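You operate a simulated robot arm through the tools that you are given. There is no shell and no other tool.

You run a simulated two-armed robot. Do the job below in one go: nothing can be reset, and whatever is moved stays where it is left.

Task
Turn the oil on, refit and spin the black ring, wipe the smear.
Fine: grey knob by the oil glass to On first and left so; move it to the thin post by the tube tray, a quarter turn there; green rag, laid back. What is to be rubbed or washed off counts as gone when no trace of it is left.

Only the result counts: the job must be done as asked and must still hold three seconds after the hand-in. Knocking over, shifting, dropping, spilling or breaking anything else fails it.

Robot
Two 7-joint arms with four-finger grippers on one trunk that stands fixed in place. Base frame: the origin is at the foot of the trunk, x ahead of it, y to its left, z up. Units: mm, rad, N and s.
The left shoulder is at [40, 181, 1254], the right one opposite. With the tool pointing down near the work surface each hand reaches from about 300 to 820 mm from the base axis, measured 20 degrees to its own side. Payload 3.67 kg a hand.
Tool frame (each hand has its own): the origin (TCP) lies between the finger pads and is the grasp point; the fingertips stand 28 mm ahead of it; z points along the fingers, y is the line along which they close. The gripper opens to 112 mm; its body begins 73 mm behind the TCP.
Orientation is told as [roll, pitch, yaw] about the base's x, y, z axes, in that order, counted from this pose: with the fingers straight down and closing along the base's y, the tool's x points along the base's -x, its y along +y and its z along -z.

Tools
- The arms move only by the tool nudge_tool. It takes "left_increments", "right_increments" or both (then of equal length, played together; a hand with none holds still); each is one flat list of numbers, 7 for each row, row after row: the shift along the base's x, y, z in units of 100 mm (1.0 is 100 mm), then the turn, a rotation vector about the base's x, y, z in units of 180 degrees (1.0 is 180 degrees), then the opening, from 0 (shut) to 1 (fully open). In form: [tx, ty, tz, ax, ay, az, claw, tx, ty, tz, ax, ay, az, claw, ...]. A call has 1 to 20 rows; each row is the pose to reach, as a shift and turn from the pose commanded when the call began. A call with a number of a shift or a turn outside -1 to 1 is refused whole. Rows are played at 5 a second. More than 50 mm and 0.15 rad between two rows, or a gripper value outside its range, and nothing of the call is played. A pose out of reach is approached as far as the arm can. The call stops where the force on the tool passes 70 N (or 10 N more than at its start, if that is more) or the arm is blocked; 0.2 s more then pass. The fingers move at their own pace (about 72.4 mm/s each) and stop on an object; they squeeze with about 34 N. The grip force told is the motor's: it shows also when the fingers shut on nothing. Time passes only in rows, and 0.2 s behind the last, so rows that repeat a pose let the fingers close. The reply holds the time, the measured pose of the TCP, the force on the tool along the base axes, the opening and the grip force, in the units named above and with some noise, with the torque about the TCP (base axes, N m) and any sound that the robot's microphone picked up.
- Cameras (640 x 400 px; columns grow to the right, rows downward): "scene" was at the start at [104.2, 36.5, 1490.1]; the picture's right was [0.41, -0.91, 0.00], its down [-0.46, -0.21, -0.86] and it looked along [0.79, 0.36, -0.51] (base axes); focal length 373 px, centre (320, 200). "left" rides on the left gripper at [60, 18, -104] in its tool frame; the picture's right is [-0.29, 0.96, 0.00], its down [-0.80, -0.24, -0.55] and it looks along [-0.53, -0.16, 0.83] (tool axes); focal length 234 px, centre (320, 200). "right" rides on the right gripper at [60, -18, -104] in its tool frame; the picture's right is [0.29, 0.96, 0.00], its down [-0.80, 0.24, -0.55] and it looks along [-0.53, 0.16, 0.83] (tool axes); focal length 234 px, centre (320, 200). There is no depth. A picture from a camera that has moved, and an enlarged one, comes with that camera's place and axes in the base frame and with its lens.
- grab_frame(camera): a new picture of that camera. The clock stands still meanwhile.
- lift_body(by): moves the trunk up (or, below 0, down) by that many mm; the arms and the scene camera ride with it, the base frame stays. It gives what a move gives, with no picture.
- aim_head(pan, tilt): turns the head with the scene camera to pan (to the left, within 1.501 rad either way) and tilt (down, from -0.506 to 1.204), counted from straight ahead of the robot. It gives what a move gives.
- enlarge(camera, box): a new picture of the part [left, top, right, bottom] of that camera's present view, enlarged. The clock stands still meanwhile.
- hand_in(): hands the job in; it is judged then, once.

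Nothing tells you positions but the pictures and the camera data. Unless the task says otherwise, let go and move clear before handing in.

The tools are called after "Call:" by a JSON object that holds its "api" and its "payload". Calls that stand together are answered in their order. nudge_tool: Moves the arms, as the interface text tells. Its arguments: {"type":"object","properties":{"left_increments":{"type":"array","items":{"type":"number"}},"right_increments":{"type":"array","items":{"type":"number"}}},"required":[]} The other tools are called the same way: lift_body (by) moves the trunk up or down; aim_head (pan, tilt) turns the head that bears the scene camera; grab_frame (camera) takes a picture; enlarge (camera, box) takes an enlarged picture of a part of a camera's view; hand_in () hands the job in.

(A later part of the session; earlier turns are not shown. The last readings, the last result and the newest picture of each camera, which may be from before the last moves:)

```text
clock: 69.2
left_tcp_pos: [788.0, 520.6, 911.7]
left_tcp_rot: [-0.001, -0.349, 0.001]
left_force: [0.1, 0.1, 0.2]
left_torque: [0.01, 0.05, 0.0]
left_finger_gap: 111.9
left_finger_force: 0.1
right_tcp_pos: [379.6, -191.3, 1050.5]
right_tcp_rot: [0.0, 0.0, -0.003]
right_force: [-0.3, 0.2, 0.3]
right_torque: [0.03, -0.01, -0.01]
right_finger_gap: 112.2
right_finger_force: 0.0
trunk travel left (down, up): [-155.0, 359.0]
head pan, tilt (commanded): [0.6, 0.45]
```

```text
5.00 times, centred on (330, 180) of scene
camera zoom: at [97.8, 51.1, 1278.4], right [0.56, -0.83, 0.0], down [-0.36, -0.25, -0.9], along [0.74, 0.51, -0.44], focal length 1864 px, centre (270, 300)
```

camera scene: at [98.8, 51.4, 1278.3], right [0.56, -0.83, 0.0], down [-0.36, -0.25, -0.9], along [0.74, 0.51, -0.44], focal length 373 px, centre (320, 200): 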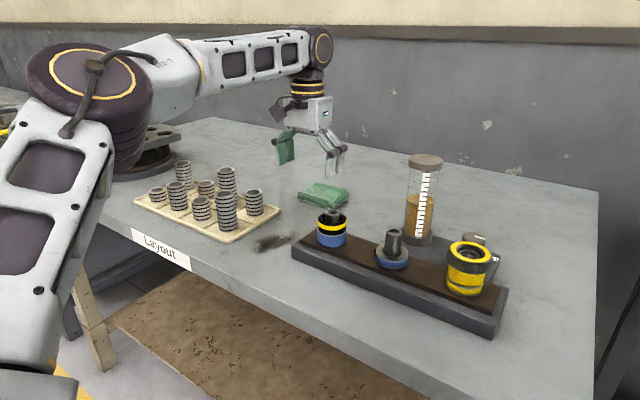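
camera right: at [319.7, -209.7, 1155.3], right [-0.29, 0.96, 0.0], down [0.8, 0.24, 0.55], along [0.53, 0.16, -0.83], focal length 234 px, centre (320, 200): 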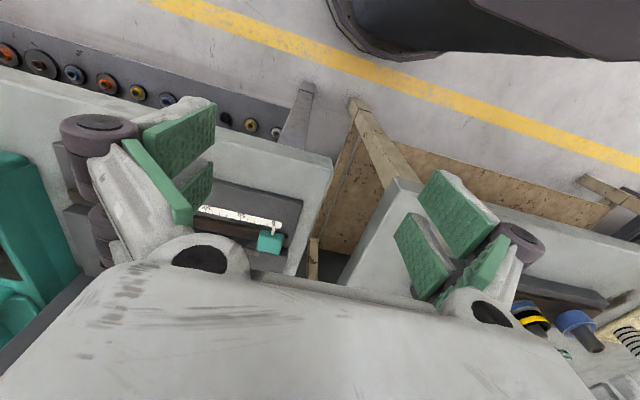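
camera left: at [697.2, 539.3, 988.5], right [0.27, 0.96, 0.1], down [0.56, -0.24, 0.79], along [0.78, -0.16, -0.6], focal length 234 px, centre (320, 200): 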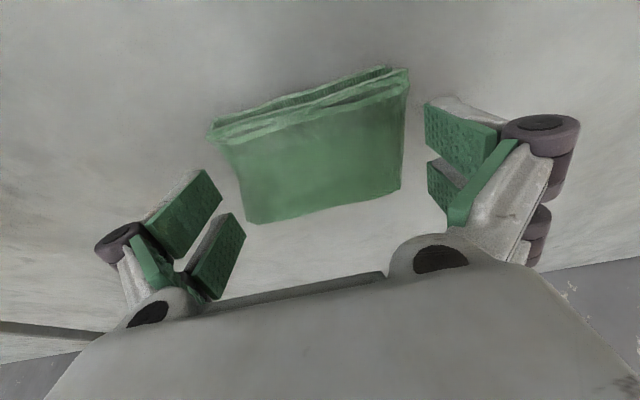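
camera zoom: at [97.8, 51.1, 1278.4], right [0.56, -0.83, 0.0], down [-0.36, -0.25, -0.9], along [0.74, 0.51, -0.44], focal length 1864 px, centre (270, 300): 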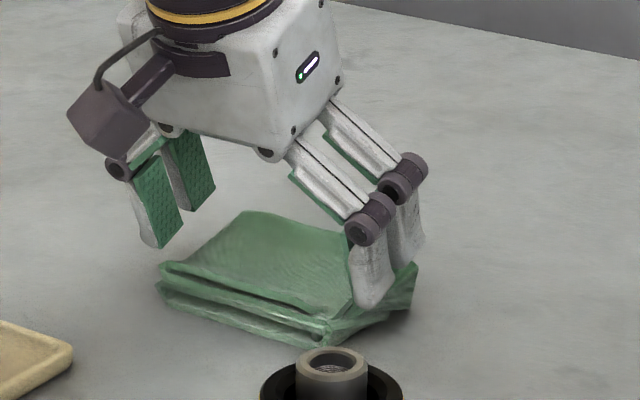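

No contact, and the rag lies between the pads. I'll go down another 3 mm and close gently.

Call:
{"api": "nudge_tool", "payload": {"left_increments": [0, 0, -0.03, 0, 0, 0, 1.0, 0, 0, -0.03, 0, 0, 0, 0.9, 0, 0, -0.03, 0, 0, 0, 0.85, 0, 0, -0.03, 0, 0, 0, 0.85]}}

Call:
{"api": "grab_frame", "payload": {"camera": "left"}}

Call:
{"api": "enlarge", "payload": {"camera": "scene", "box": [280, 140, 380, 220]}}

```text
clock: 70.2
left_tcp_pos: [788.1, 521.1, 909.1]
left_tcp_rot: [-0.002, -0.349, 0.0]
left_force: [-0.6, 0.0, 1.1]
left_torque: [-0.09, 0.06, -0.03]
left_finger_gap: 97.0
left_finger_force: 34.1
right_tcp_pos: [379.2, -192.7, 1050.2]
right_tcp_rot: [-0.001, 0.001, -0.002]
right_force: [0.0, 0.3, -0.5]
right_torque: [0.01, -0.02, -0.02]
right_finger_gap: 112.4
right_finger_force: 0.0
trunk travel left (down, up): [-155.0, 359.0]
head pan, tilt (commanded): [0.6, 0.45]
```

```text
taken
camera left: at [697.1, 539.3, 986.1], right [0.27, 0.96, 0.1], down [0.56, -0.24, 0.79], along [0.78, -0.16, -0.6], focal length 234 px, centre (320, 200)
```

left: 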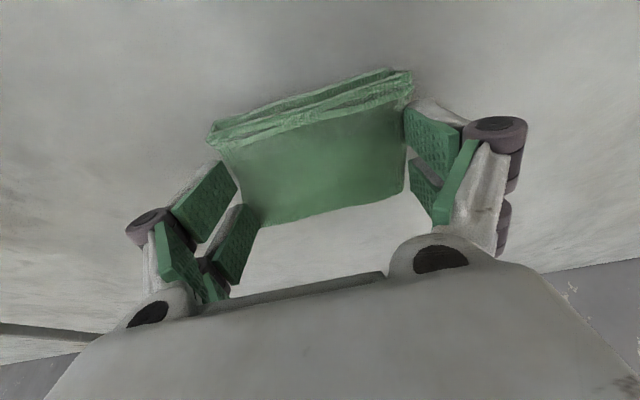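

```text
5.00 times, centred on (330, 180) of scene
camera zoom: at [97.6, 51.0, 1278.5], right [0.56, -0.83, 0.0], down [-0.36, -0.25, -0.9], along [0.74, 0.51, -0.44], focal length 1864 px, centre (270, 300)
```

zoom: 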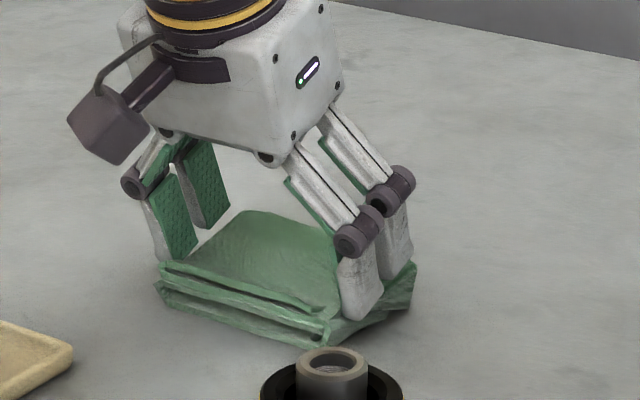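

The rag is held firmly at 97 mm. I'll lift it slightly and bring it about 86 mm toward me and 16 mm to the right, within upright reach.

Call:
{"api": "nudge_tool", "payload": {"left_increments": [0, 0, 0.06, 0, 0, 0, 0.85, -0.05, 0, 0.12, 0, 0, 0, 0.85, -0.3, -0.05, 0.12, 0, 0, 0, 0.85, -0.6, -0.1, 0.12, 0, 0, 0, 0.85, -0.86, -0.16, 0.12, 0, 0, 0, 0.85]}}

Call:
{"api": "enlarge", "payload": {"camera": "scene", "box": [240, 120, 400, 250]}}

Call:
{"api": "grab_frame", "payload": {"camera": "left"}}

```text
clock: 71.4
left_tcp_pos: [701.4, 504.9, 921.6]
left_tcp_rot: [-0.002, -0.35, 0.0]
left_force: [-0.6, -0.2, -0.4]
left_torque: [0.02, -0.02, 0.0]
left_finger_gap: 96.9
left_finger_force: 33.9
right_tcp_pos: [377.9, -192.0, 1053.1]
right_tcp_rot: [0.0, -0.001, -0.001]
right_force: [0.1, -0.8, -0.5]
right_torque: [0.03, -0.02, -0.03]
right_finger_gap: 111.8
right_finger_force: 0.1
trunk travel left (down, up): [-155.0, 359.0]
head pan, tilt (commanded): [0.6, 0.45]
```

```text
3.08 times, centred on (320, 185) of scene
camera zoom: at [97.0, 51.4, 1278.5], right [0.56, -0.83, 0.0], down [-0.36, -0.25, -0.9], along [0.74, 0.51, -0.44], focal length 1147 px, centre (320, 246)
```

zoom: 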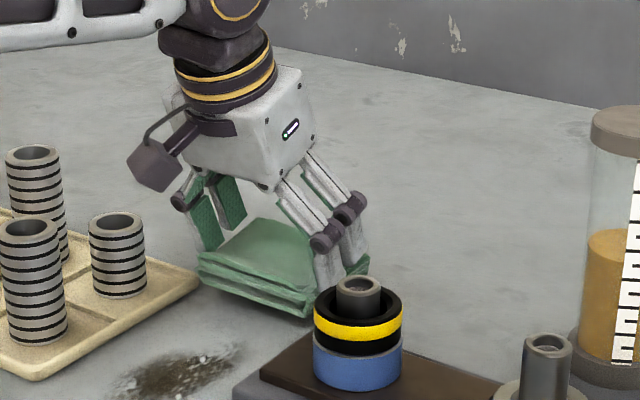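

```text
taken
camera left: at [610.1, 523.1, 998.1], right [0.27, 0.96, 0.1], down [0.56, -0.24, 0.79], along [0.78, -0.16, -0.6], focal length 234 px, centre (320, 200)
```

left: 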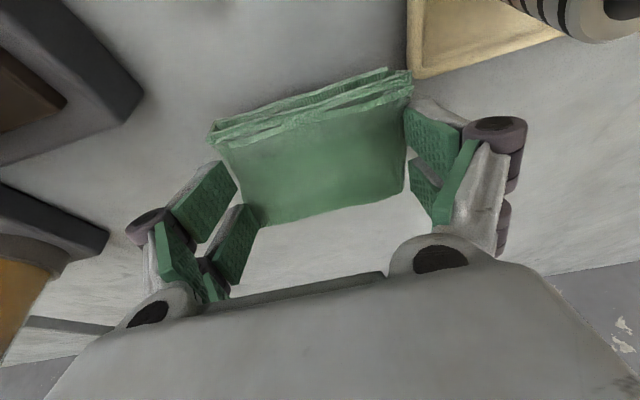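

The rag carries flat. I'll set it down here, release, and go upright above it to regrip across its short side.

Call:
{"api": "nudge_tool", "payload": {"left_increments": [0, 0, -0.06, 0, 0, 0, 0.85, 0, 0, -0.12, 0, 0, 0, 0.85, 0, 0, -0.12, 0, 0, 0, 1.0, 0, 0, -0.12, 0, 0, 0, 1.0, 0, 0, 0.1, 0, 0, 0, 1.0, 0, 0, 0.5, 0, 0, 0, 1.0]}}

Call:
{"api": "nudge_tool", "payload": {"left_increments": [0, 0, 0.1, 0, 0.037, 0, 1.0, 0, 0, 0.2, 0, 0.074, 0, 1.0, 0, 0, 0.3, 0, 0.111, 0, 1.0]}}

Call:
{"api": "grab_frame", "payload": {"camera": "left"}}

Call:
{"api": "enlarge", "payload": {"camera": "scene", "box": [260, 140, 400, 250]}}

```text
clock: 72.8
left_tcp_pos: [700.9, 502.6, 970.9]
left_tcp_rot: [0.001, -0.35, 0.001]
left_force: [0.1, -0.6, -0.6]
left_torque: [0.02, 0.01, -0.02]
left_finger_gap: 112.3
left_finger_force: 0.1
right_tcp_pos: [378.1, -192.9, 1051.2]
right_tcp_rot: [-0.002, 0.0, -0.003]
right_force: [-0.4, -0.2, 0.9]
right_torque: [0.02, 0.03, 0.03]
right_finger_gap: 111.8
right_finger_force: 0.2
trunk travel left (down, up): [-155.0, 359.0]
head pan, tilt (commanded): [0.6, 0.45]
```

```text
clock: 73.6
left_tcp_pos: [702.5, 503.7, 999.7]
left_tcp_rot: [-0.002, 0.001, 0.0]
left_force: [0.1, 0.0, -1.3]
left_torque: [0.0, 0.02, -0.02]
left_finger_gap: 111.9
left_finger_force: 0.2
right_tcp_pos: [381.3, -192.0, 1051.5]
right_tcp_rot: [0.0, 0.002, -0.002]
right_force: [0.4, 0.1, -0.2]
right_torque: [0.07, 0.02, -0.02]
right_finger_gap: 112.1
right_finger_force: 0.1
trunk travel left (down, up): [-155.0, 359.0]
head pan, tilt (commanded): [0.6, 0.45]
```

```text
taken
camera left: at [644.0, 522.8, 1104.3], right [0.29, 0.96, 0.0], down [0.8, -0.24, 0.55], along [0.53, -0.16, -0.83], focal length 234 px, centre (320, 200)
```

left: 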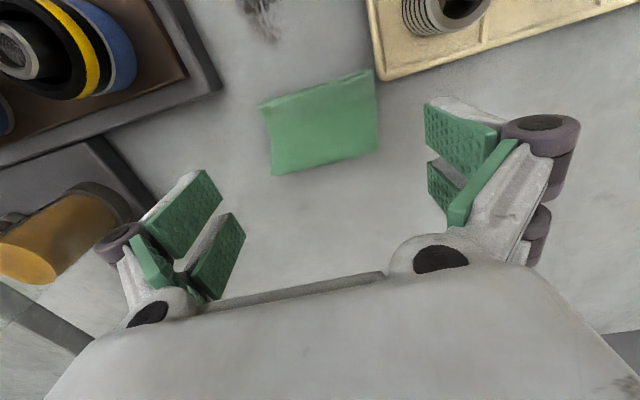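

```text
3.64 times, centred on (330, 195) of scene
camera zoom: at [99.1, 50.3, 1278.3], right [0.56, -0.83, 0.0], down [-0.36, -0.25, -0.9], along [0.74, 0.51, -0.44], focal length 1356 px, centre (284, 218)
```

zoom: 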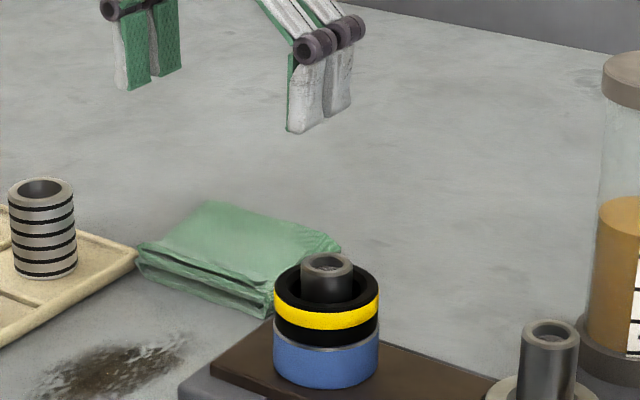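

The rag now sits at about (710, 502). I'll rotate the hand −94° so the fingers close along its short side (x).

Call:
{"api": "nudge_tool", "payload": {"left_increments": [0, 0, 0, 0, 0, -0.0475, 1.0, 0, 0, 0, 0, 0, -0.095, 1.0, 0, 0, 0, 0, 0, -0.1425, 1.0, 0, 0, 0, 0, 0, -0.19, 1.0, 0, 0, 0, 0, 0, -0.2375, 1.0, 0, 0, 0, 0, 0, -0.285, 1.0, 0, 0, 0, 0, 0, -0.3325, 1.0, 0, 0, 0, 0, 0, -0.38, 1.0, 0.02, 0, 0, 0, 0, -0.4275, 1.0, 0.05, -0.01, 0, 0, 0, -0.475, 1.0, 0.08, -0.02, 0, 0, 0, -0.52, 1.0, 0.08, -0.02, 0, 0, 0, -0.52, 1.0]}}

Call:
{"api": "grab_frame", "payload": {"camera": "left"}}

Call:
{"api": "enlarge", "payload": {"camera": "scene", "box": [240, 110, 400, 250]}}

```text
clock: 76.2
left_tcp_pos: [709.6, 502.7, 1001.4]
left_tcp_rot: [-0.001, -0.001, -1.636]
left_force: [-0.1, -0.5, 1.0]
left_torque: [0.01, -0.02, -0.03]
left_finger_gap: 111.8
left_finger_force: 0.0
right_tcp_pos: [379.0, -191.6, 1052.1]
right_tcp_rot: [0.001, -0.001, -0.003]
right_force: [0.3, -0.2, -0.3]
right_torque: [-0.01, 0.01, -0.03]
right_finger_gap: 111.6
right_finger_force: 0.0
trunk travel left (down, up): [-155.0, 359.0]
head pan, tilt (commanded): [0.6, 0.45]
```

```text
taken
camera left: at [732.9, 562.1, 1104.6], right [0.94, -0.35, 0.0], down [-0.29, -0.78, 0.56], along [-0.19, -0.52, -0.83], focal length 234 px, centre (320, 200)
```

left: 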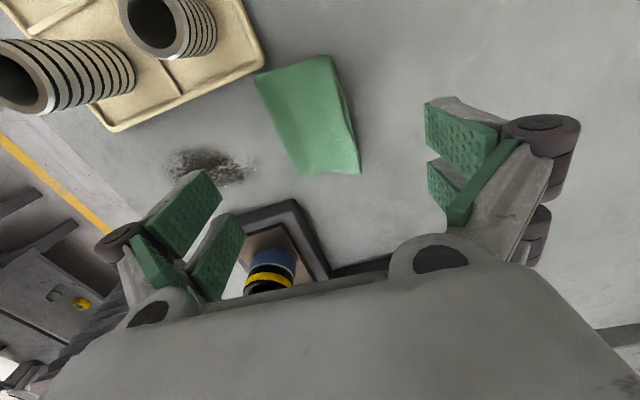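

```text
2.86 times, centred on (320, 180) of scene
camera zoom: at [97.7, 51.2, 1278.4], right [0.56, -0.83, 0.0], down [-0.36, -0.25, -0.9], along [0.74, 0.51, -0.44], focal length 1065 px, centre (320, 257)
```

zoom: 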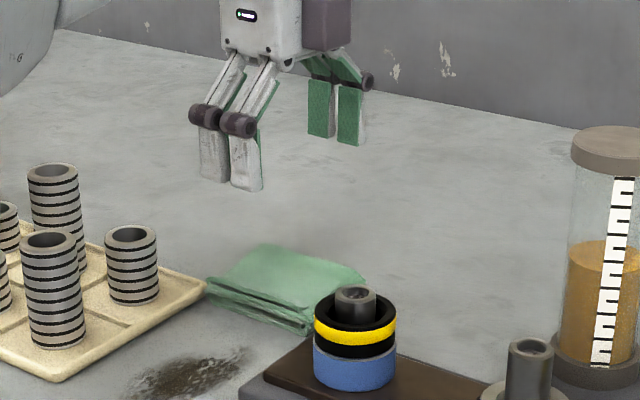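

The rag lies between the open fingers with good margin on both sides. I'll descend in two stages.

Call:
{"api": "nudge_tool", "payload": {"left_increments": [0, 0, -0.4, 0, 0, 0, 1.0, 0, 0, -0.8, 0, 0, 0, 1.0, 0, 0, -0.9, 0, 0, 0, 1.0]}}

Call:
{"api": "grab_frame", "payload": {"camera": "left"}}

Call:
{"api": "enlarge", "payload": {"camera": "scene", "box": [260, 130, 400, 240]}}

```text
clock: 77.0
left_tcp_pos: [710.0, 503.7, 910.0]
left_tcp_rot: [-0.003, 0.0, -1.633]
left_force: [-1.4, 0.1, 0.0]
left_torque: [-0.01, -0.02, 0.0]
left_finger_gap: 111.9
left_finger_force: 0.0
right_tcp_pos: [379.3, -191.9, 1052.7]
right_tcp_rot: [-0.001, 0.002, -0.002]
right_force: [0.0, 0.8, 0.2]
right_torque: [-0.02, -0.02, -0.04]
right_finger_gap: 112.0
right_finger_force: 0.1
trunk travel left (down, up): [-155.0, 359.0]
head pan, tilt (commanded): [0.6, 0.45]
```

```text
taken
camera left: at [732.8, 562.2, 1014.1], right [0.94, -0.35, 0.0], down [-0.29, -0.78, 0.56], along [-0.19, -0.52, -0.83], focal length 234 px, centre (320, 200)
```

left: 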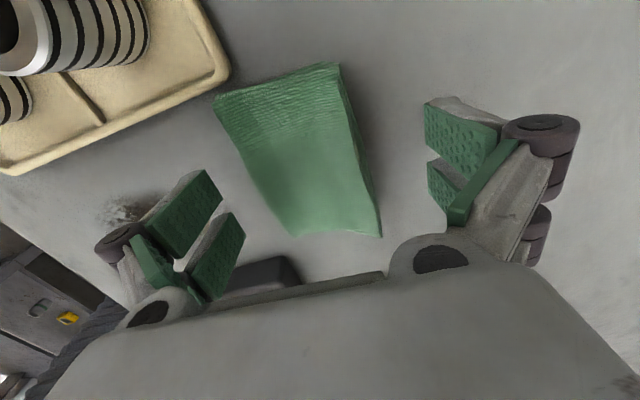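

```text
3.64 times, centred on (330, 185) of scene
camera zoom: at [97.7, 51.2, 1278.4], right [0.56, -0.83, 0.0], down [-0.36, -0.25, -0.9], along [0.74, 0.51, -0.44], focal length 1356 px, centre (284, 254)
```

zoom: 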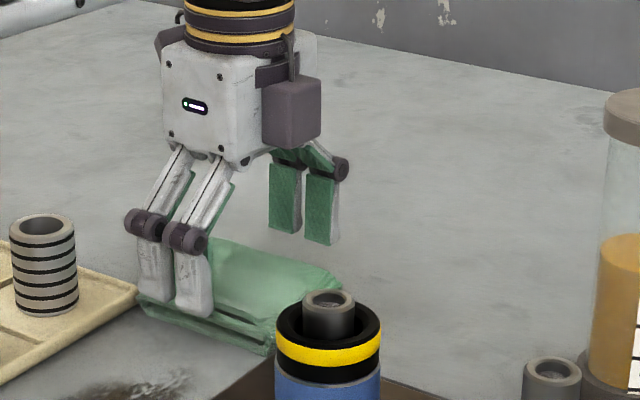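

Clear all round. I'll go down the last 10 mm and close.

Call:
{"api": "nudge_tool", "payload": {"left_increments": [0, 0, -0.06, 0, 0, 0, 1.0, 0, 0, -0.1, 0, 0, 0, 1.0, 0, 0, -0.1, 0, 0, 0, 0.8, 0, 0, -0.1, 0, 0, 0, 0.6, 0, 0, -0.1, 0, 0, 0, 0.5, 0, 0, -0.1, 0, 0, 0, 0.5]}}

Call:
{"api": "grab_frame", "payload": {"camera": "left"}}

Call:
{"api": "enlarge", "payload": {"camera": "scene", "box": [260, 130, 400, 240]}}

```text
clock: 78.4
left_tcp_pos: [710.5, 504.3, 901.9]
left_tcp_rot: [-0.001, -0.002, -1.634]
left_force: [0.1, 0.6, 2.0]
left_torque: [-0.02, -0.04, 0.03]
left_finger_gap: 67.2
left_finger_force: 34.2
right_tcp_pos: [379.7, -191.4, 1052.6]
right_tcp_rot: [-0.001, -0.001, -0.001]
right_force: [0.3, 0.4, 1.0]
right_torque: [0.01, 0.0, 0.03]
right_finger_gap: 112.0
right_finger_force: 0.1
trunk travel left (down, up): [-155.0, 359.0]
head pan, tilt (commanded): [0.6, 0.45]
```

```text
taken
camera left: at [732.4, 562.3, 1004.9], right [0.94, -0.35, 0.0], down [-0.29, -0.78, 0.56], along [-0.19, -0.52, -0.83], focal length 234 px, centre (320, 200)
```

left: 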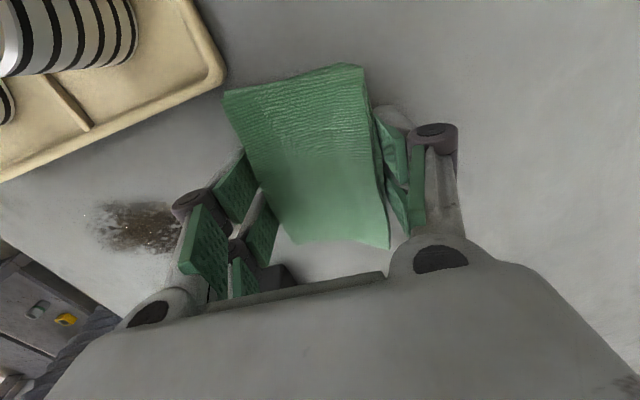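

```text
3.64 times, centred on (330, 185) of scene
camera zoom: at [97.6, 51.0, 1278.5], right [0.56, -0.83, 0.0], down [-0.36, -0.25, -0.9], along [0.74, 0.51, -0.44], focal length 1356 px, centre (284, 254)
```

zoom: 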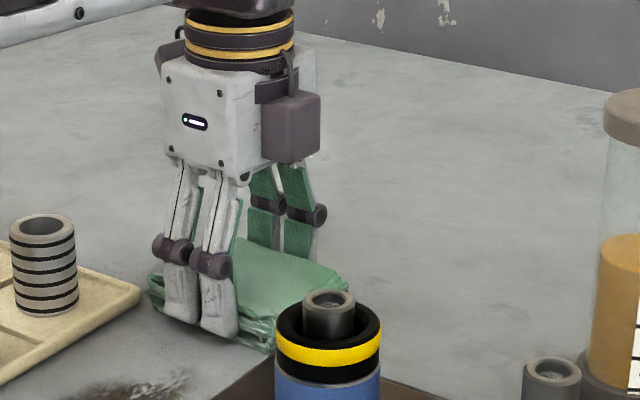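

The rag is gripped at 67 mm. I'll lift it, straighten it by 5°, and carry it over to the smear, watching the rack and tray on either side.

Call:
{"api": "nudge_tool", "payload": {"left_increments": [0, 0, 0.15, 0, 0, 0, 0.5, -0.1, 0, 0.35, 0, 0, 0.014, 0.5, -0.4, -0.01, 0.35, 0, 0, 0.028, 0.5, -0.7, -0.015, 0.35, 0, 0, 0.028, 0.5, -0.9, -0.015, 0.35, 0, 0, 0.028, 0.5]}}

Call:
{"api": "grab_frame", "payload": {"camera": "left"}}

Call:
{"api": "enlarge", "payload": {"camera": "scene", "box": [220, 130, 380, 260]}}

```text
clock: 79.6
left_tcp_pos: [619.8, 500.2, 935.8]
left_tcp_rot: [-0.001, 0.001, -1.547]
left_force: [-1.0, 0.6, -0.4]
left_torque: [-0.04, -0.05, -0.03]
left_finger_gap: 67.3
left_finger_force: 34.2
right_tcp_pos: [378.0, -191.7, 1051.8]
right_tcp_rot: [0.0, 0.001, -0.005]
right_force: [-0.1, 0.5, 0.0]
right_torque: [0.0, -0.01, 0.04]
right_finger_gap: 111.9
right_finger_force: 0.1
trunk travel left (down, up): [-155.0, 359.0]
head pan, tilt (commanded): [0.6, 0.45]
```

```text
taken
camera left: at [636.8, 561.6, 1040.0], right [0.96, -0.26, 0.0], down [-0.22, -0.8, 0.55], along [-0.15, -0.54, -0.83], focal length 234 px, centre (320, 200)
```

left: 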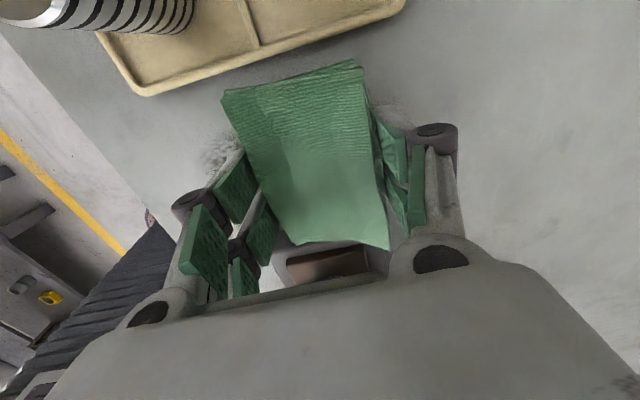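

```text
3.08 times, centred on (300, 195) of scene
camera zoom: at [97.3, 51.5, 1278.5], right [0.56, -0.83, 0.0], down [-0.36, -0.25, -0.9], along [0.74, 0.51, -0.44], focal length 1147 px, centre (382, 215)
```

zoom: 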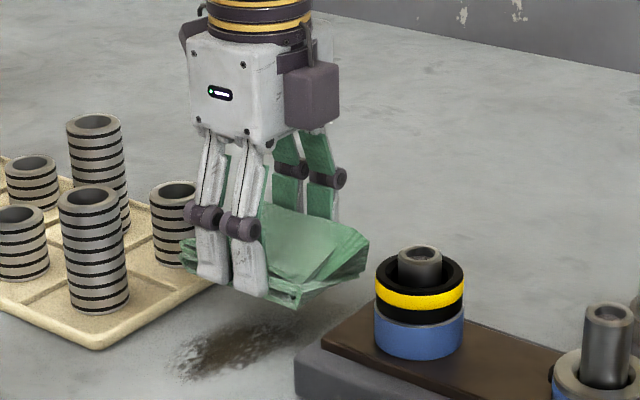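

The rag clears both neighbours: y from about 442 to 555, between the rack end at 431 and the tray at 562. I'll lower it onto the far end of the smear and feel for contact.

Call:
{"api": "nudge_tool", "payload": {"left_increments": [-0.1, 0.008, 0, 0, 0, 0, 0.5, -0.1, 0.008, -0.15, 0, 0, 0, 0.5, -0.1, 0.008, -0.28, 0, 0, 0, 0.5, -0.1, 0.008, -0.33, 0, 0, 0, 0.5, -0.1, 0.008, -0.33, 0, 0, 0, 0.5]}}

Call:
{"api": "grab_frame", "payload": {"camera": "left"}}

Call:
{"api": "enlarge", "payload": {"camera": "scene", "box": [220, 160, 360, 270]}}

```text
clock: 80.8
left_tcp_pos: [609.6, 501.5, 903.1]
left_tcp_rot: [-0.002, -0.002, -1.545]
left_force: [-0.8, -0.1, -0.5]
left_torque: [-0.01, 0.03, -0.06]
left_finger_gap: 67.2
left_finger_force: 33.7
right_tcp_pos: [379.2, -191.3, 1051.6]
right_tcp_rot: [0.0, 0.0, -0.001]
right_force: [0.2, 0.5, 0.1]
right_torque: [-0.01, 0.02, 0.0]
right_finger_gap: 111.6
right_finger_force: 0.0
trunk travel left (down, up): [-155.0, 359.0]
head pan, tilt (commanded): [0.6, 0.45]
```

```text
taken
camera left: at [627.4, 563.0, 1006.8], right [0.96, -0.26, 0.0], down [-0.22, -0.8, 0.56], along [-0.15, -0.54, -0.83], focal length 234 px, centre (320, 200)
```

left: 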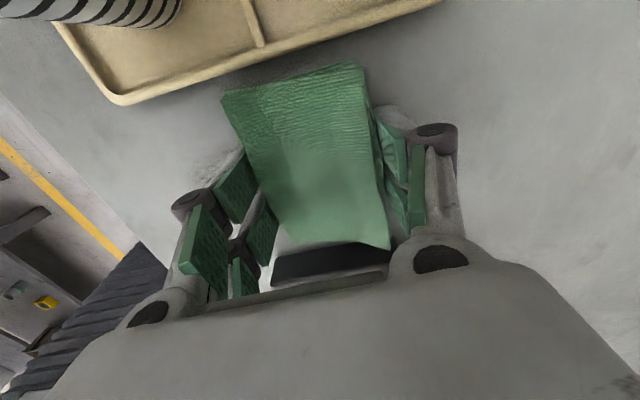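

```text
3.64 times, centred on (290, 215) of scene
camera zoom: at [97.8, 51.2, 1278.4], right [0.56, -0.83, 0.0], down [-0.36, -0.25, -0.9], along [0.74, 0.51, -0.44], focal length 1356 px, centre (429, 146)
```

zoom: 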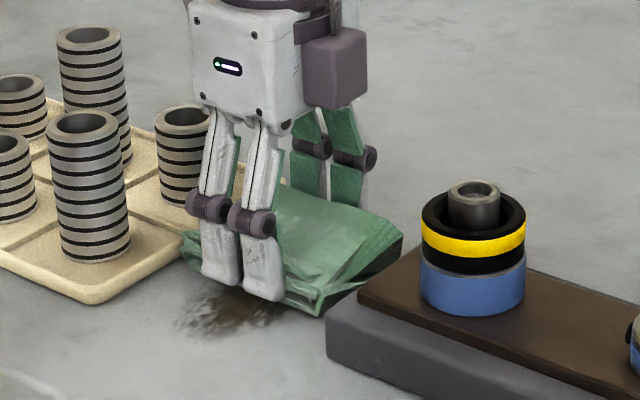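

Clear on both sides. I'll lower a few more millimetres until there is a light pressing force.

Call:
{"api": "nudge_tool", "payload": {"left_increments": [0, 0, -0.015, 0, 0, 0, 0.5, 0, 0, -0.03, 0, 0, 0, 0.5]}}

Call:
{"api": "nudge_tool", "payload": {"left_increments": [0, 0, -0.008, 0, 0, 0, 0.5, 0, 0, -0.008, 0, 0, 0, 0.5]}}

```text
clock: 81.4
left_tcp_pos: [609.2, 502.2, 901.5]
left_tcp_rot: [0.0, -0.003, -1.545]
left_force: [-0.6, 3.0, 5.5]
left_torque: [0.01, 0.03, -0.01]
left_finger_gap: 67.1
left_finger_force: 33.9
right_tcp_pos: [377.7, -191.6, 1051.2]
right_tcp_rot: [0.0, -0.001, -0.002]
right_force: [0.5, -1.0, 0.2]
right_torque: [-0.01, 0.0, 0.02]
right_finger_gap: 112.0
right_finger_force: 0.1
trunk travel left (down, up): [-155.0, 359.0]
head pan, tilt (commanded): [0.6, 0.45]
```

```text
clock: 82.0
left_tcp_pos: [610.6, 501.4, 900.8]
left_tcp_rot: [0.002, -0.001, -1.544]
left_force: [2.0, 5.1, 13.4]
left_torque: [-0.01, 0.14, -0.02]
left_finger_gap: 67.2
left_finger_force: 34.1
right_tcp_pos: [379.4, -191.7, 1051.6]
right_tcp_rot: [-0.001, 0.002, -0.002]
right_force: [0.0, -0.5, -0.7]
right_torque: [-0.01, -0.01, 0.05]
right_finger_gap: 111.8
right_finger_force: 0.0
trunk travel left (down, up): [-155.0, 359.0]
head pan, tilt (commanded): [0.6, 0.45]
```

Pressing at about 13 N. Now I'll wipe back and forth along the smear's length.

Call:
{"api": "nudge_tool", "payload": {"left_increments": [-0.15, 0, 0, 0, 0, 0, 0.5, -0.3, 0, 0, 0, 0, 0, 0.5, -0.45, 0, 0, 0, 0, 0, 0.5, -0.6, 0, 0, 0, 0, 0, 0.5, -0.72, 0, 0, 0, 0, 0, 0.5, -0.6, 0, 0, 0, 0, 0, 0.5, -0.45, 0, 0, 0, 0, 0, 0.5, -0.3, 0, 0, 0, 0, 0, 0.5, -0.15, 0, 0, 0, 0, 0, 0.5, 0, 0, 0, 0, 0, 0, 0.5, 0.12, 0, 0, 0, 0, 0, 0.5, 0, 0, 0, 0, 0, 0, 0.5, -0.15, 0, 0, 0, 0, 0, 0.5, -0.3, 0, 0, 0, 0, 0, 0.5, -0.45, 0, 0, 0, 0, 0, 0.5, -0.6, 0, 0, 0, 0, 0, 0.5, -0.72, 0, 0, 0, 0, 0, 0.5, -0.6, 0, 0, 0, 0, 0, 0.5, -0.45, 0, 0, 0, 0, 0, 0.5, -0.3, 0, 0, 0, 0, 0, 0.5]}}

Call:
{"api": "grab_frame", "payload": {"camera": "left"}}

Call:
{"api": "enlarge", "payload": {"camera": "scene", "box": [200, 160, 360, 280]}}

```text
clock: 86.2
left_tcp_pos: [578.2, 501.0, 900.6]
left_tcp_rot: [0.001, 0.0, -1.544]
left_force: [-6.3, 0.6, 17.0]
left_torque: [0.09, 0.38, 0.0]
left_finger_gap: 67.5
left_finger_force: 34.0
right_tcp_pos: [377.0, -192.7, 1052.1]
right_tcp_rot: [0.002, -0.002, -0.002]
right_force: [0.1, 0.6, 0.6]
right_torque: [0.02, 0.0, 0.01]
right_finger_gap: 111.9
right_finger_force: 0.0
trunk travel left (down, up): [-155.0, 359.0]
head pan, tilt (commanded): [0.6, 0.45]
```

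```text
taken
camera left: at [596.0, 562.0, 1004.3], right [0.96, -0.26, 0.0], down [-0.22, -0.8, 0.55], along [-0.15, -0.53, -0.83], focal length 234 px, centre (320, 200)
```

left: 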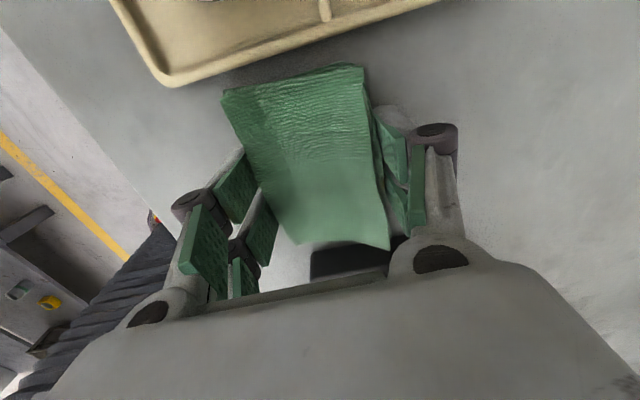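

```text
3.33 times, centred on (280, 220) of scene
camera zoom: at [95.9, 49.9, 1278.7], right [0.56, -0.83, 0.0], down [-0.36, -0.24, -0.9], along [0.74, 0.51, -0.43], focal length 1243 px, centre (453, 133)
```

zoom: 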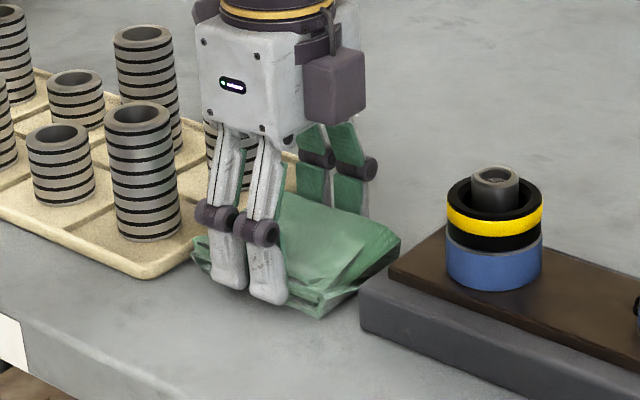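

The visible table already looks clean. I'll add a few more passes with small sideways offsets, then lift and look.

Call:
{"api": "nudge_tool", "payload": {"left_increments": [-0.15, 0.02, 0, 0, 0, 0, 0.5, -0.3, 0.02, 0, 0, 0, 0, 0.5, -0.42, 0.02, 0, 0, 0, 0, 0.5, -0.3, 0.02, 0, 0, 0, 0, 0.5, -0.15, 0.02, 0, 0, 0, 0, 0.5, 0, 0.02, 0, 0, 0, 0, 0.5, 0.15, 0.02, 0, 0, 0, 0, 0.5, 0.3, 0.02, 0, 0, 0, 0, 0.5, 0.45, 0.02, 0, 0, 0, 0, 0.5, 0.45, -0.03, 0, 0, 0, 0, 0.5, 0.3, -0.03, 0, 0, 0, 0, 0.5, 0.15, -0.03, 0, 0, 0, 0, 0.5, 0, -0.03, 0, 0, 0, 0, 0.5, -0.15, -0.03, 0, 0, 0, 0, 0.5, -0.3, -0.03, 0, 0, 0, 0, 0.5, -0.42, -0.03, 0, 0, 0, 0, 0.5, -0.3, 0, 0, 0, 0, 0, 0.5, -0.1, 0, 0, 0, 0, 0, 0.5, 0.1, 0, 0, 0, 0, 0, 0.5, 0.3, 0, 0, 0, 0, 0, 0.5]}}

Call:
{"api": "nudge_tool", "payload": {"left_increments": [0, 0, 0.15, 0, 0, 0, 0.5, 0.1, 0, 0.35, 0, 0, 0, 0.5, 0.4, 0, 0.35, 0, 0, 0, 0.5, 0.7, 0, 0.35, 0, 0, 0, 0.5, 0.9, 0.01, 0.35, 0, 0, 0, 0.5]}}

Call:
{"api": "enlarge", "payload": {"camera": "scene", "box": [200, 180, 340, 280]}}

Call:
{"api": "grab_frame", "payload": {"camera": "scene"}}

```text
clock: 90.4
left_tcp_pos: [608.8, 501.1, 900.8]
left_tcp_rot: [-0.002, 0.0, -1.544]
left_force: [-1.6, -0.1, 10.1]
left_torque: [-0.02, 0.09, 0.05]
left_finger_gap: 67.2
left_finger_force: 34.3
right_tcp_pos: [379.7, -192.0, 1051.9]
right_tcp_rot: [0.003, -0.001, -0.001]
right_force: [-0.6, -0.2, 0.1]
right_torque: [0.04, 0.01, -0.01]
right_finger_gap: 112.1
right_finger_force: 0.1
trunk travel left (down, up): [-155.0, 359.0]
head pan, tilt (commanded): [0.6, 0.45]
```

```text
clock: 91.6
left_tcp_pos: [700.9, 503.1, 934.6]
left_tcp_rot: [-0.003, -0.001, -1.545]
left_force: [0.5, 0.0, -0.2]
left_torque: [-0.01, 0.01, 0.0]
left_finger_gap: 67.1
left_finger_force: 34.3
right_tcp_pos: [380.0, -192.3, 1051.9]
right_tcp_rot: [0.0, 0.002, -0.002]
right_force: [-0.5, -0.1, -0.4]
right_torque: [-0.03, 0.0, 0.04]
right_finger_gap: 112.1
right_finger_force: 0.0
trunk travel left (down, up): [-155.0, 359.0]
head pan, tilt (commanded): [0.6, 0.45]
```

```text
4.00 times, centred on (270, 230) of scene
camera zoom: at [98.7, 51.0, 1278.3], right [0.56, -0.83, 0.0], down [-0.36, -0.25, -0.9], along [0.74, 0.51, -0.44], focal length 1492 px, centre (520, 80)
```

zoom: 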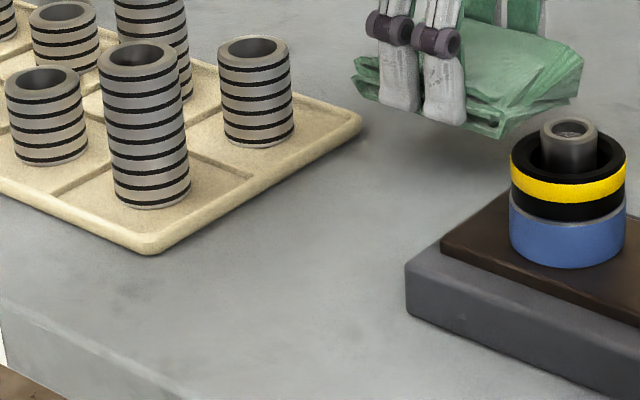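

```text
taken
camera scene: at [98.7, 51.0, 1278.3], right [0.56, -0.83, 0.0], down [-0.36, -0.25, -0.9], along [0.74, 0.51, -0.44], focal length 373 px, centre (320, 200)
```

scene: 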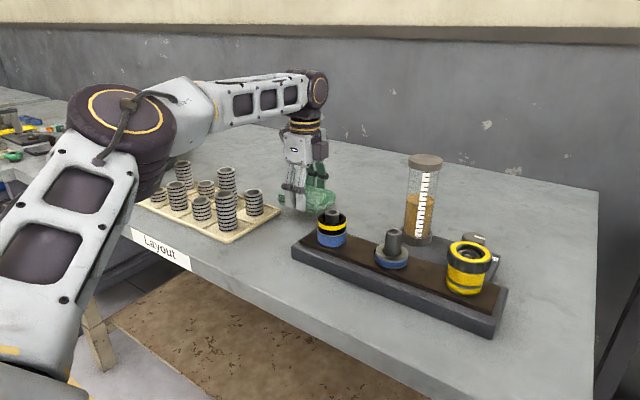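

The smear looks gone. I'll zoom in hard on the spot to check for faint traces.

Call:
{"api": "enlarge", "payload": {"camera": "scene", "box": [235, 212, 310, 262]}}

Call:
{"api": "grab_frame", "payload": {"camera": "left"}}

```text
8.00 times, centred on (272, 237) of scene
camera zoom: at [98.7, 51.0, 1278.3], right [0.56, -0.83, 0.0], down [-0.36, -0.25, -0.9], along [0.74, 0.51, -0.44], focal length 2983 px, centre (700, -96)
```

zoom: 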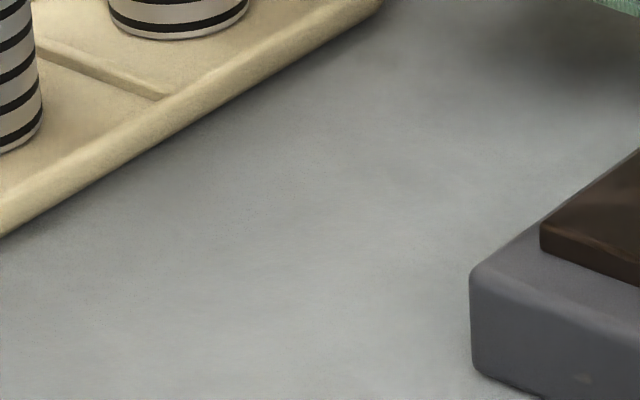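

```text
taken
camera left: at [718.3, 563.5, 1037.2], right [0.96, -0.26, 0.0], down [-0.22, -0.8, 0.56], along [-0.15, -0.53, -0.83], focal length 234 px, centre (320, 200)
```

left: 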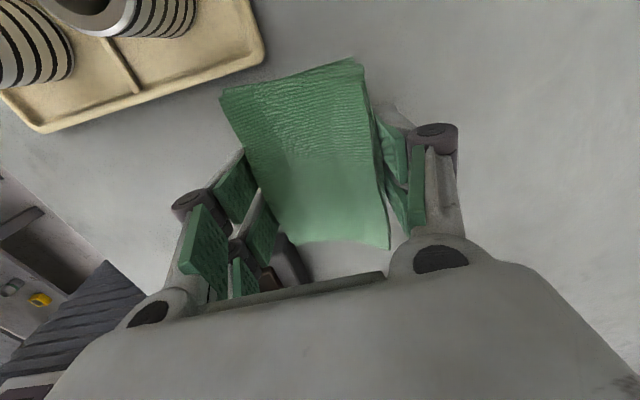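

No trace is left. Now I'll return the rag: put it down at the regrip spot with its original orientation.

Call:
{"api": "nudge_tool", "payload": {"left_increments": [0.05, 0.006, 0, 0, 0, -0.014, 0.5, 0.096, 0.012, 0, 0, 0, -0.028, 0.5, 0.096, 0.012, -0.15, 0, 0, -0.028, 0.5, 0.096, 0.012, -0.28, 0, 0, -0.028, 0.5, 0.096, 0.012, -0.325, 0, 0, -0.028, 0.5]}}

Call:
{"api": "nudge_tool", "payload": {"left_increments": [0, 0, -0.006, 0, 0, 0, 0.5, 0, 0, -0.006, 0, 0, 0, 0.6, 0, 0, -0.006, 0, 0, 0, 0.8, 0, 0, -0.006, 0, 0, 0, 1.0, 0, 0, 0.1, 0, 0, 0, 1.0, 0, 0, 0.5, 0, 0, 0, 1.0, 0, 0, 0.95, 0, 0, 0, 1.0]}}

Call:
{"api": "grab_frame", "payload": {"camera": "left"}}

Call:
{"api": "enlarge", "payload": {"camera": "scene", "box": [260, 130, 400, 240]}}

```text
clock: 92.8
left_tcp_pos: [709.7, 503.1, 901.9]
left_tcp_rot: [-0.002, -0.001, -1.633]
left_force: [-0.8, 0.1, -0.7]
left_torque: [0.0, 0.01, -0.04]
left_finger_gap: 67.1
left_finger_force: 33.8
right_tcp_pos: [379.4, -191.4, 1051.7]
right_tcp_rot: [0.0, 0.001, 0.0]
right_force: [0.2, 0.1, 0.8]
right_torque: [-0.01, 0.03, 0.0]
right_finger_gap: 112.0
right_finger_force: 0.0
trunk travel left (down, up): [-155.0, 359.0]
head pan, tilt (commanded): [0.6, 0.45]
```

```text
clock: 94.4
left_tcp_pos: [709.9, 503.8, 997.2]
left_tcp_rot: [-0.005, -0.001, -1.634]
left_force: [-0.1, 0.2, -1.0]
left_torque: [0.0, 0.0, -0.03]
left_finger_gap: 112.1
left_finger_force: 0.1
right_tcp_pos: [378.7, -191.0, 1052.2]
right_tcp_rot: [0.0, 0.001, -0.002]
right_force: [0.5, 0.1, 0.0]
right_torque: [0.03, -0.01, -0.02]
right_finger_gap: 111.9
right_finger_force: 0.1
trunk travel left (down, up): [-155.0, 359.0]
head pan, tilt (commanded): [0.6, 0.45]
```

```text
taken
camera left: at [732.2, 562.2, 1101.5], right [0.94, -0.35, 0.0], down [-0.29, -0.78, 0.55], along [-0.19, -0.52, -0.83], focal length 234 px, centre (320, 200)
```

left: 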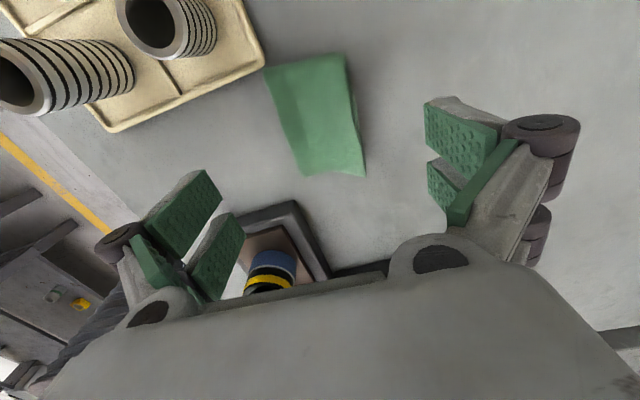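

```text
3.64 times, centred on (330, 185) of scene
camera zoom: at [97.5, 50.2, 1278.5], right [0.56, -0.83, 0.0], down [-0.36, -0.25, -0.9], along [0.74, 0.51, -0.43], focal length 1356 px, centre (284, 254)
```

zoom: 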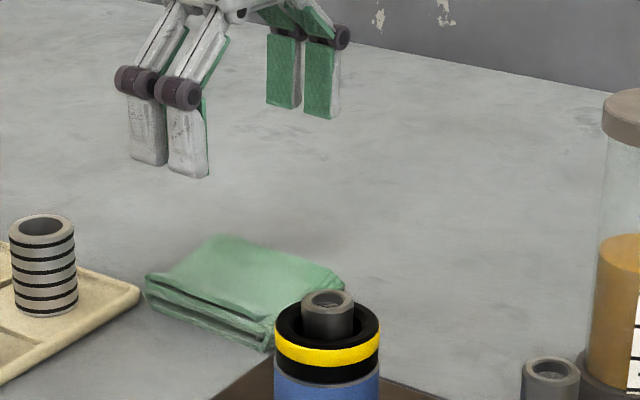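

The rag is back at the regrip spot, turned about 3–4° relative to before. I'll return to the leaned pose matching that angle, grip it as before, and carry it back to its original place.

Call:
{"api": "nudge_tool", "payload": {"left_increments": [0, 0, 0, 0, 0, 0.0455, 1.0, 0, 0, 0, 0, 0, 0.091, 1.0, 0, 0, 0, 0, 0, 0.1365, 1.0, 0, 0, 0, 0, 0, 0.182, 1.0, 0, 0, 0, 0, 0, 0.2275, 1.0, 0, 0, 0, 0, 0, 0.273, 1.0, -0.02, 0, 0, 0, 0, 0.3185, 1.0, -0.04, 0, 0, 0, 0, 0.364, 1.0, -0.06, 0, 0, 0, 0, 0.4095, 1.0, -0.085, 0.007, 0, 0, 0, 0.455, 1.0, -0.085, 0.007, 0, 0, 0, 0.5, 1.0]}}

Call:
{"api": "nudge_tool", "payload": {"left_increments": [0, 0, -0.1, -0.0023, -0.037, 0, 1.0, 0, 0, -0.25, -0.0047, -0.074, 0, 1.0, 0, 0, -0.45, -0.007, -0.111, 0, 1.0, 0, 0, -0.65, -0.007, -0.111, 0, 1.0]}}

Call:
{"api": "grab_frame", "payload": {"camera": "left"}}

Call:
{"api": "enlarge", "payload": {"camera": "scene", "box": [240, 120, 400, 250]}}

```text
clock: 96.8
left_tcp_pos: [700.1, 505.1, 997.8]
left_tcp_rot: [-0.002, 0.001, -0.061]
left_force: [0.9, -0.3, -0.3]
left_torque: [0.01, 0.0, 0.0]
left_finger_gap: 112.2
left_finger_force: 0.0
right_tcp_pos: [378.8, -191.9, 1050.3]
right_tcp_rot: [0.001, -0.002, 0.0]
right_force: [0.0, 0.2, 0.6]
right_torque: [0.0, 0.02, 0.0]
right_finger_gap: 111.9
right_finger_force: 0.0
trunk travel left (down, up): [-155.0, 359.0]
head pan, tilt (commanded): [0.6, 0.45]
```

```text
clock: 97.8
left_tcp_pos: [701.1, 503.7, 931.5]
left_tcp_rot: [-0.003, -0.351, -0.063]
left_force: [0.2, 0.2, -0.2]
left_torque: [-0.02, -0.04, -0.01]
left_finger_gap: 111.7
left_finger_force: 0.1
right_tcp_pos: [378.1, -192.2, 1051.3]
right_tcp_rot: [0.0, 0.003, -0.002]
right_force: [0.9, -0.2, -0.4]
right_torque: [0.01, 0.02, -0.01]
right_finger_gap: 112.0
right_finger_force: 0.0
trunk travel left (down, up): [-155.0, 359.0]
head pan, tilt (commanded): [0.6, 0.45]
```

```text
taken
camera left: at [611.5, 528.9, 1008.5], right [0.33, 0.94, 0.1], down [0.54, -0.27, 0.79], along [0.77, -0.21, -0.6], focal length 234 px, centre (320, 200)
```

left: 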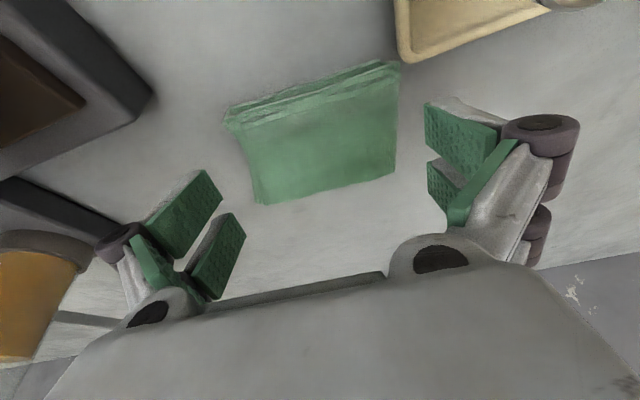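

```text
3.08 times, centred on (320, 185) of scene
camera zoom: at [98.6, 50.9, 1278.4], right [0.56, -0.83, 0.0], down [-0.36, -0.25, -0.9], along [0.74, 0.51, -0.44], focal length 1147 px, centre (320, 246)
```

zoom: 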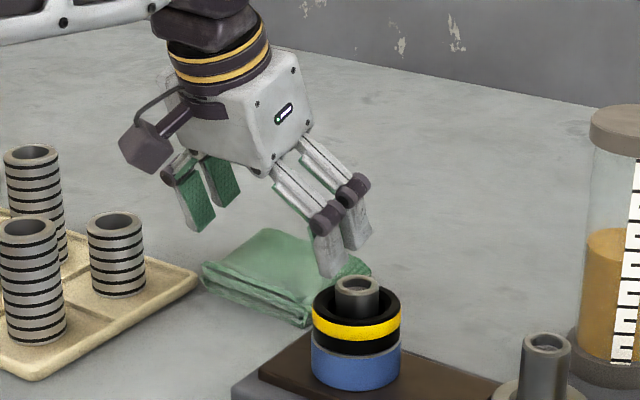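

The rag sits about 3–4 mm further left and forward relative to the hand than at the first grip. I'll correct by that much and descend to straddle it.

Call:
{"api": "nudge_tool", "payload": {"left_increments": [0.035, 0.031, -0.05, 0, 0, 0, 1.0, 0.035, 0.031, -0.12, 0, 0, 0, 1.0, 0.035, 0.031, -0.18, 0, 0, 0, 1.0]}}

Call:
{"api": "grab_frame", "payload": {"camera": "left"}}

Call:
{"api": "enlarge", "payload": {"camera": "scene", "box": [250, 140, 370, 230]}}

```text
clock: 98.6
left_tcp_pos: [705.2, 509.0, 913.2]
left_tcp_rot: [-0.004, -0.35, -0.064]
left_force: [0.4, -0.1, -0.1]
left_torque: [0.01, -0.01, 0.02]
left_finger_gap: 112.2
left_finger_force: 0.0
right_tcp_pos: [379.1, -191.9, 1051.9]
right_tcp_rot: [0.0, 0.001, -0.003]
right_force: [-0.3, -0.2, 0.1]
right_torque: [0.01, -0.01, -0.03]
right_finger_gap: 111.9
right_finger_force: 0.1
trunk travel left (down, up): [-155.0, 359.0]
head pan, tilt (commanded): [0.6, 0.45]
```

```text
taken
camera left: at [614.8, 532.6, 990.8], right [0.33, 0.94, 0.1], down [0.54, -0.27, 0.79], along [0.77, -0.21, -0.6], focal length 234 px, centre (320, 200)
```

left: 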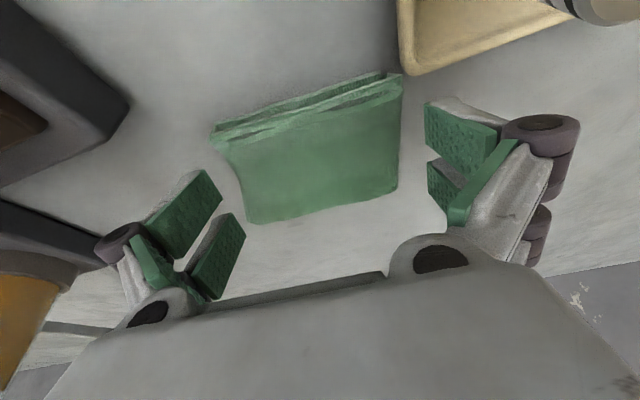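

```text
4.44 times, centred on (310, 185) of scene
camera zoom: at [98.0, 51.2, 1278.4], right [0.56, -0.83, 0.0], down [-0.36, -0.25, -0.9], along [0.74, 0.51, -0.44], focal length 1657 px, centre (364, 267)
```

zoom: 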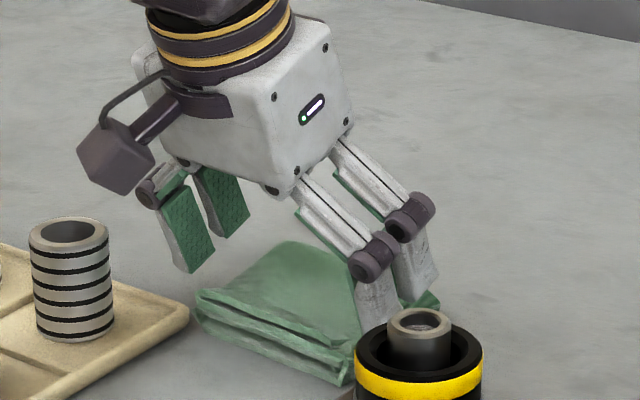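

The view matches the first grip almost exactly. I'll go down 4 mm and close.

Call:
{"api": "nudge_tool", "payload": {"left_increments": [0, -0.003, -0.04, 0, 0, 0, 1.0, 0, -0.003, -0.04, 0, 0, 0, 0.92, 0, -0.003, -0.04, 0, 0, 0, 0.85, 0, -0.003, -0.04, 0, 0, 0, 0.85]}}

Call:
{"api": "grab_frame", "payload": {"camera": "left"}}

```text
clock: 99.6
left_tcp_pos: [704.6, 507.5, 911.0]
left_tcp_rot: [-0.002, -0.349, -0.064]
left_force: [-1.7, 0.0, 1.7]
left_torque: [-0.05, 0.05, -0.01]
left_finger_gap: 96.9
left_finger_force: 33.9
right_tcp_pos: [379.5, -191.8, 1051.9]
right_tcp_rot: [0.001, 0.0, -0.001]
right_force: [-0.2, -0.2, 0.0]
right_torque: [-0.03, 0.01, 0.01]
right_finger_gap: 112.1
right_finger_force: 0.0
trunk travel left (down, up): [-155.0, 359.0]
head pan, tilt (commanded): [0.6, 0.45]
```

```text
taken
camera left: at [614.8, 531.9, 987.3], right [0.33, 0.94, 0.1], down [0.54, -0.27, 0.79], along [0.77, -0.21, -0.6], focal length 234 px, centre (320, 200)
```

left: 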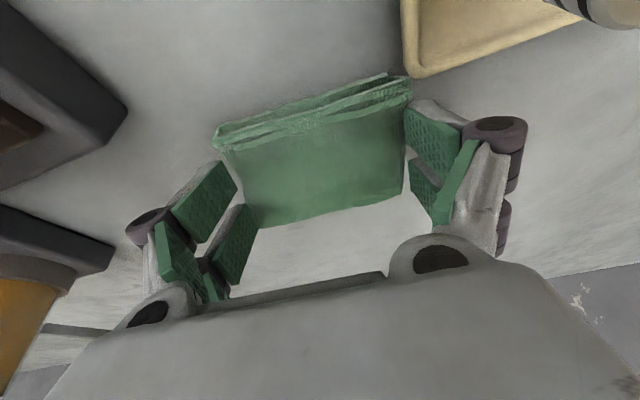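

Same grip as the first time (96.9 mm). I'll lift slightly, carry the rag back to its original spot, straighten the yaw, and lower it.

Call:
{"api": "nudge_tool", "payload": {"left_increments": [0, 0, 0.06, 0, 0, 0, 0.85, 0.05, 0, 0.12, 0, 0, 0, 0.85, 0.3, 0.05, 0.12, 0, 0, 0.007, 0.85, 0.55, 0.09, 0.12, 0, 0, 0.014, 0.85, 0.807, 0.125, 0.12, 0, 0, 0.0205, 0.85, 0.807, 0.125, 0.12, 0, 0, 0.0205, 0.85]}}

Call:
{"api": "grab_frame", "payload": {"camera": "left"}}

Call:
{"api": "enlarge", "payload": {"camera": "scene", "box": [280, 140, 380, 220]}}

```text
clock: 101.0
left_tcp_pos: [784.9, 521.2, 922.4]
left_tcp_rot: [-0.001, -0.351, 0.004]
left_force: [0.3, -0.1, 1.2]
left_torque: [-0.01, -0.02, 0.0]
left_finger_gap: 96.8
left_finger_force: 34.4
right_tcp_pos: [379.0, -190.2, 1051.6]
right_tcp_rot: [0.001, 0.001, -0.001]
right_force: [-0.6, -0.6, -0.5]
right_torque: [-0.02, -0.03, -0.01]
right_finger_gap: 112.0
right_finger_force: 0.0
trunk travel left (down, up): [-155.0, 359.0]
head pan, tilt (commanded): [0.6, 0.45]
```

```text
taken
camera left: at [693.0, 539.4, 999.2], right [0.27, 0.96, 0.1], down [0.56, -0.24, 0.79], along [0.78, -0.16, -0.6], focal length 234 px, centre (320, 200)
```

left: 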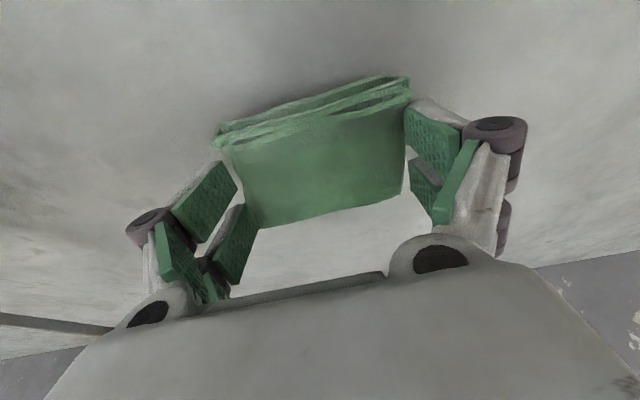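

```text
5.00 times, centred on (330, 180) of scene
camera zoom: at [97.0, 51.6, 1278.5], right [0.56, -0.83, 0.0], down [-0.36, -0.25, -0.9], along [0.74, 0.51, -0.44], focal length 1864 px, centre (270, 300)
```

zoom: 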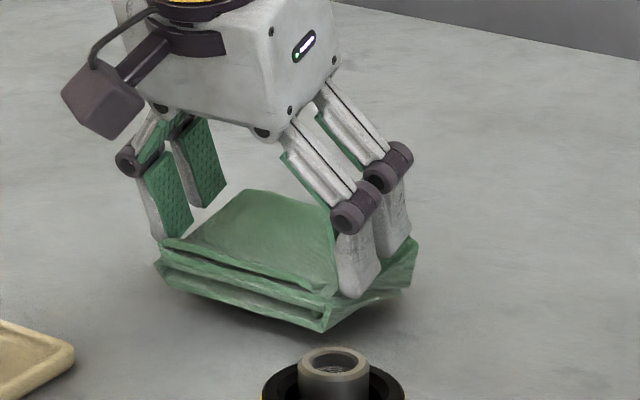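

Lowering the rag back onto the table now, feeling for contact before letting go.

Call:
{"api": "nudge_tool", "payload": {"left_increments": [0, 0, -0.05, 0, 0, 0, 0.85, 0, 0, -0.1, 0, 0, 0, 0.85, 0, 0, -0.12, 0, 0, 0, 0.85, 0, 0, -0.12, 0, 0, 0, 0.85]}}

```text
clock: 102.0
left_tcp_pos: [784.1, 520.1, 910.4]
left_tcp_rot: [-0.002, -0.351, 0.001]
left_force: [1.3, 1.5, 3.3]
left_torque: [-0.02, 0.01, 0.0]
left_finger_gap: 97.2
left_finger_force: 34.1
right_tcp_pos: [378.4, -191.4, 1051.2]
right_tcp_rot: [-0.001, 0.002, 0.0]
right_force: [-0.3, 0.9, 0.5]
right_torque: [0.03, -0.02, -0.02]
right_finger_gap: 111.9
right_finger_force: 0.0
trunk travel left (down, up): [-155.0, 359.0]
head pan, tilt (commanded): [0.6, 0.45]
```

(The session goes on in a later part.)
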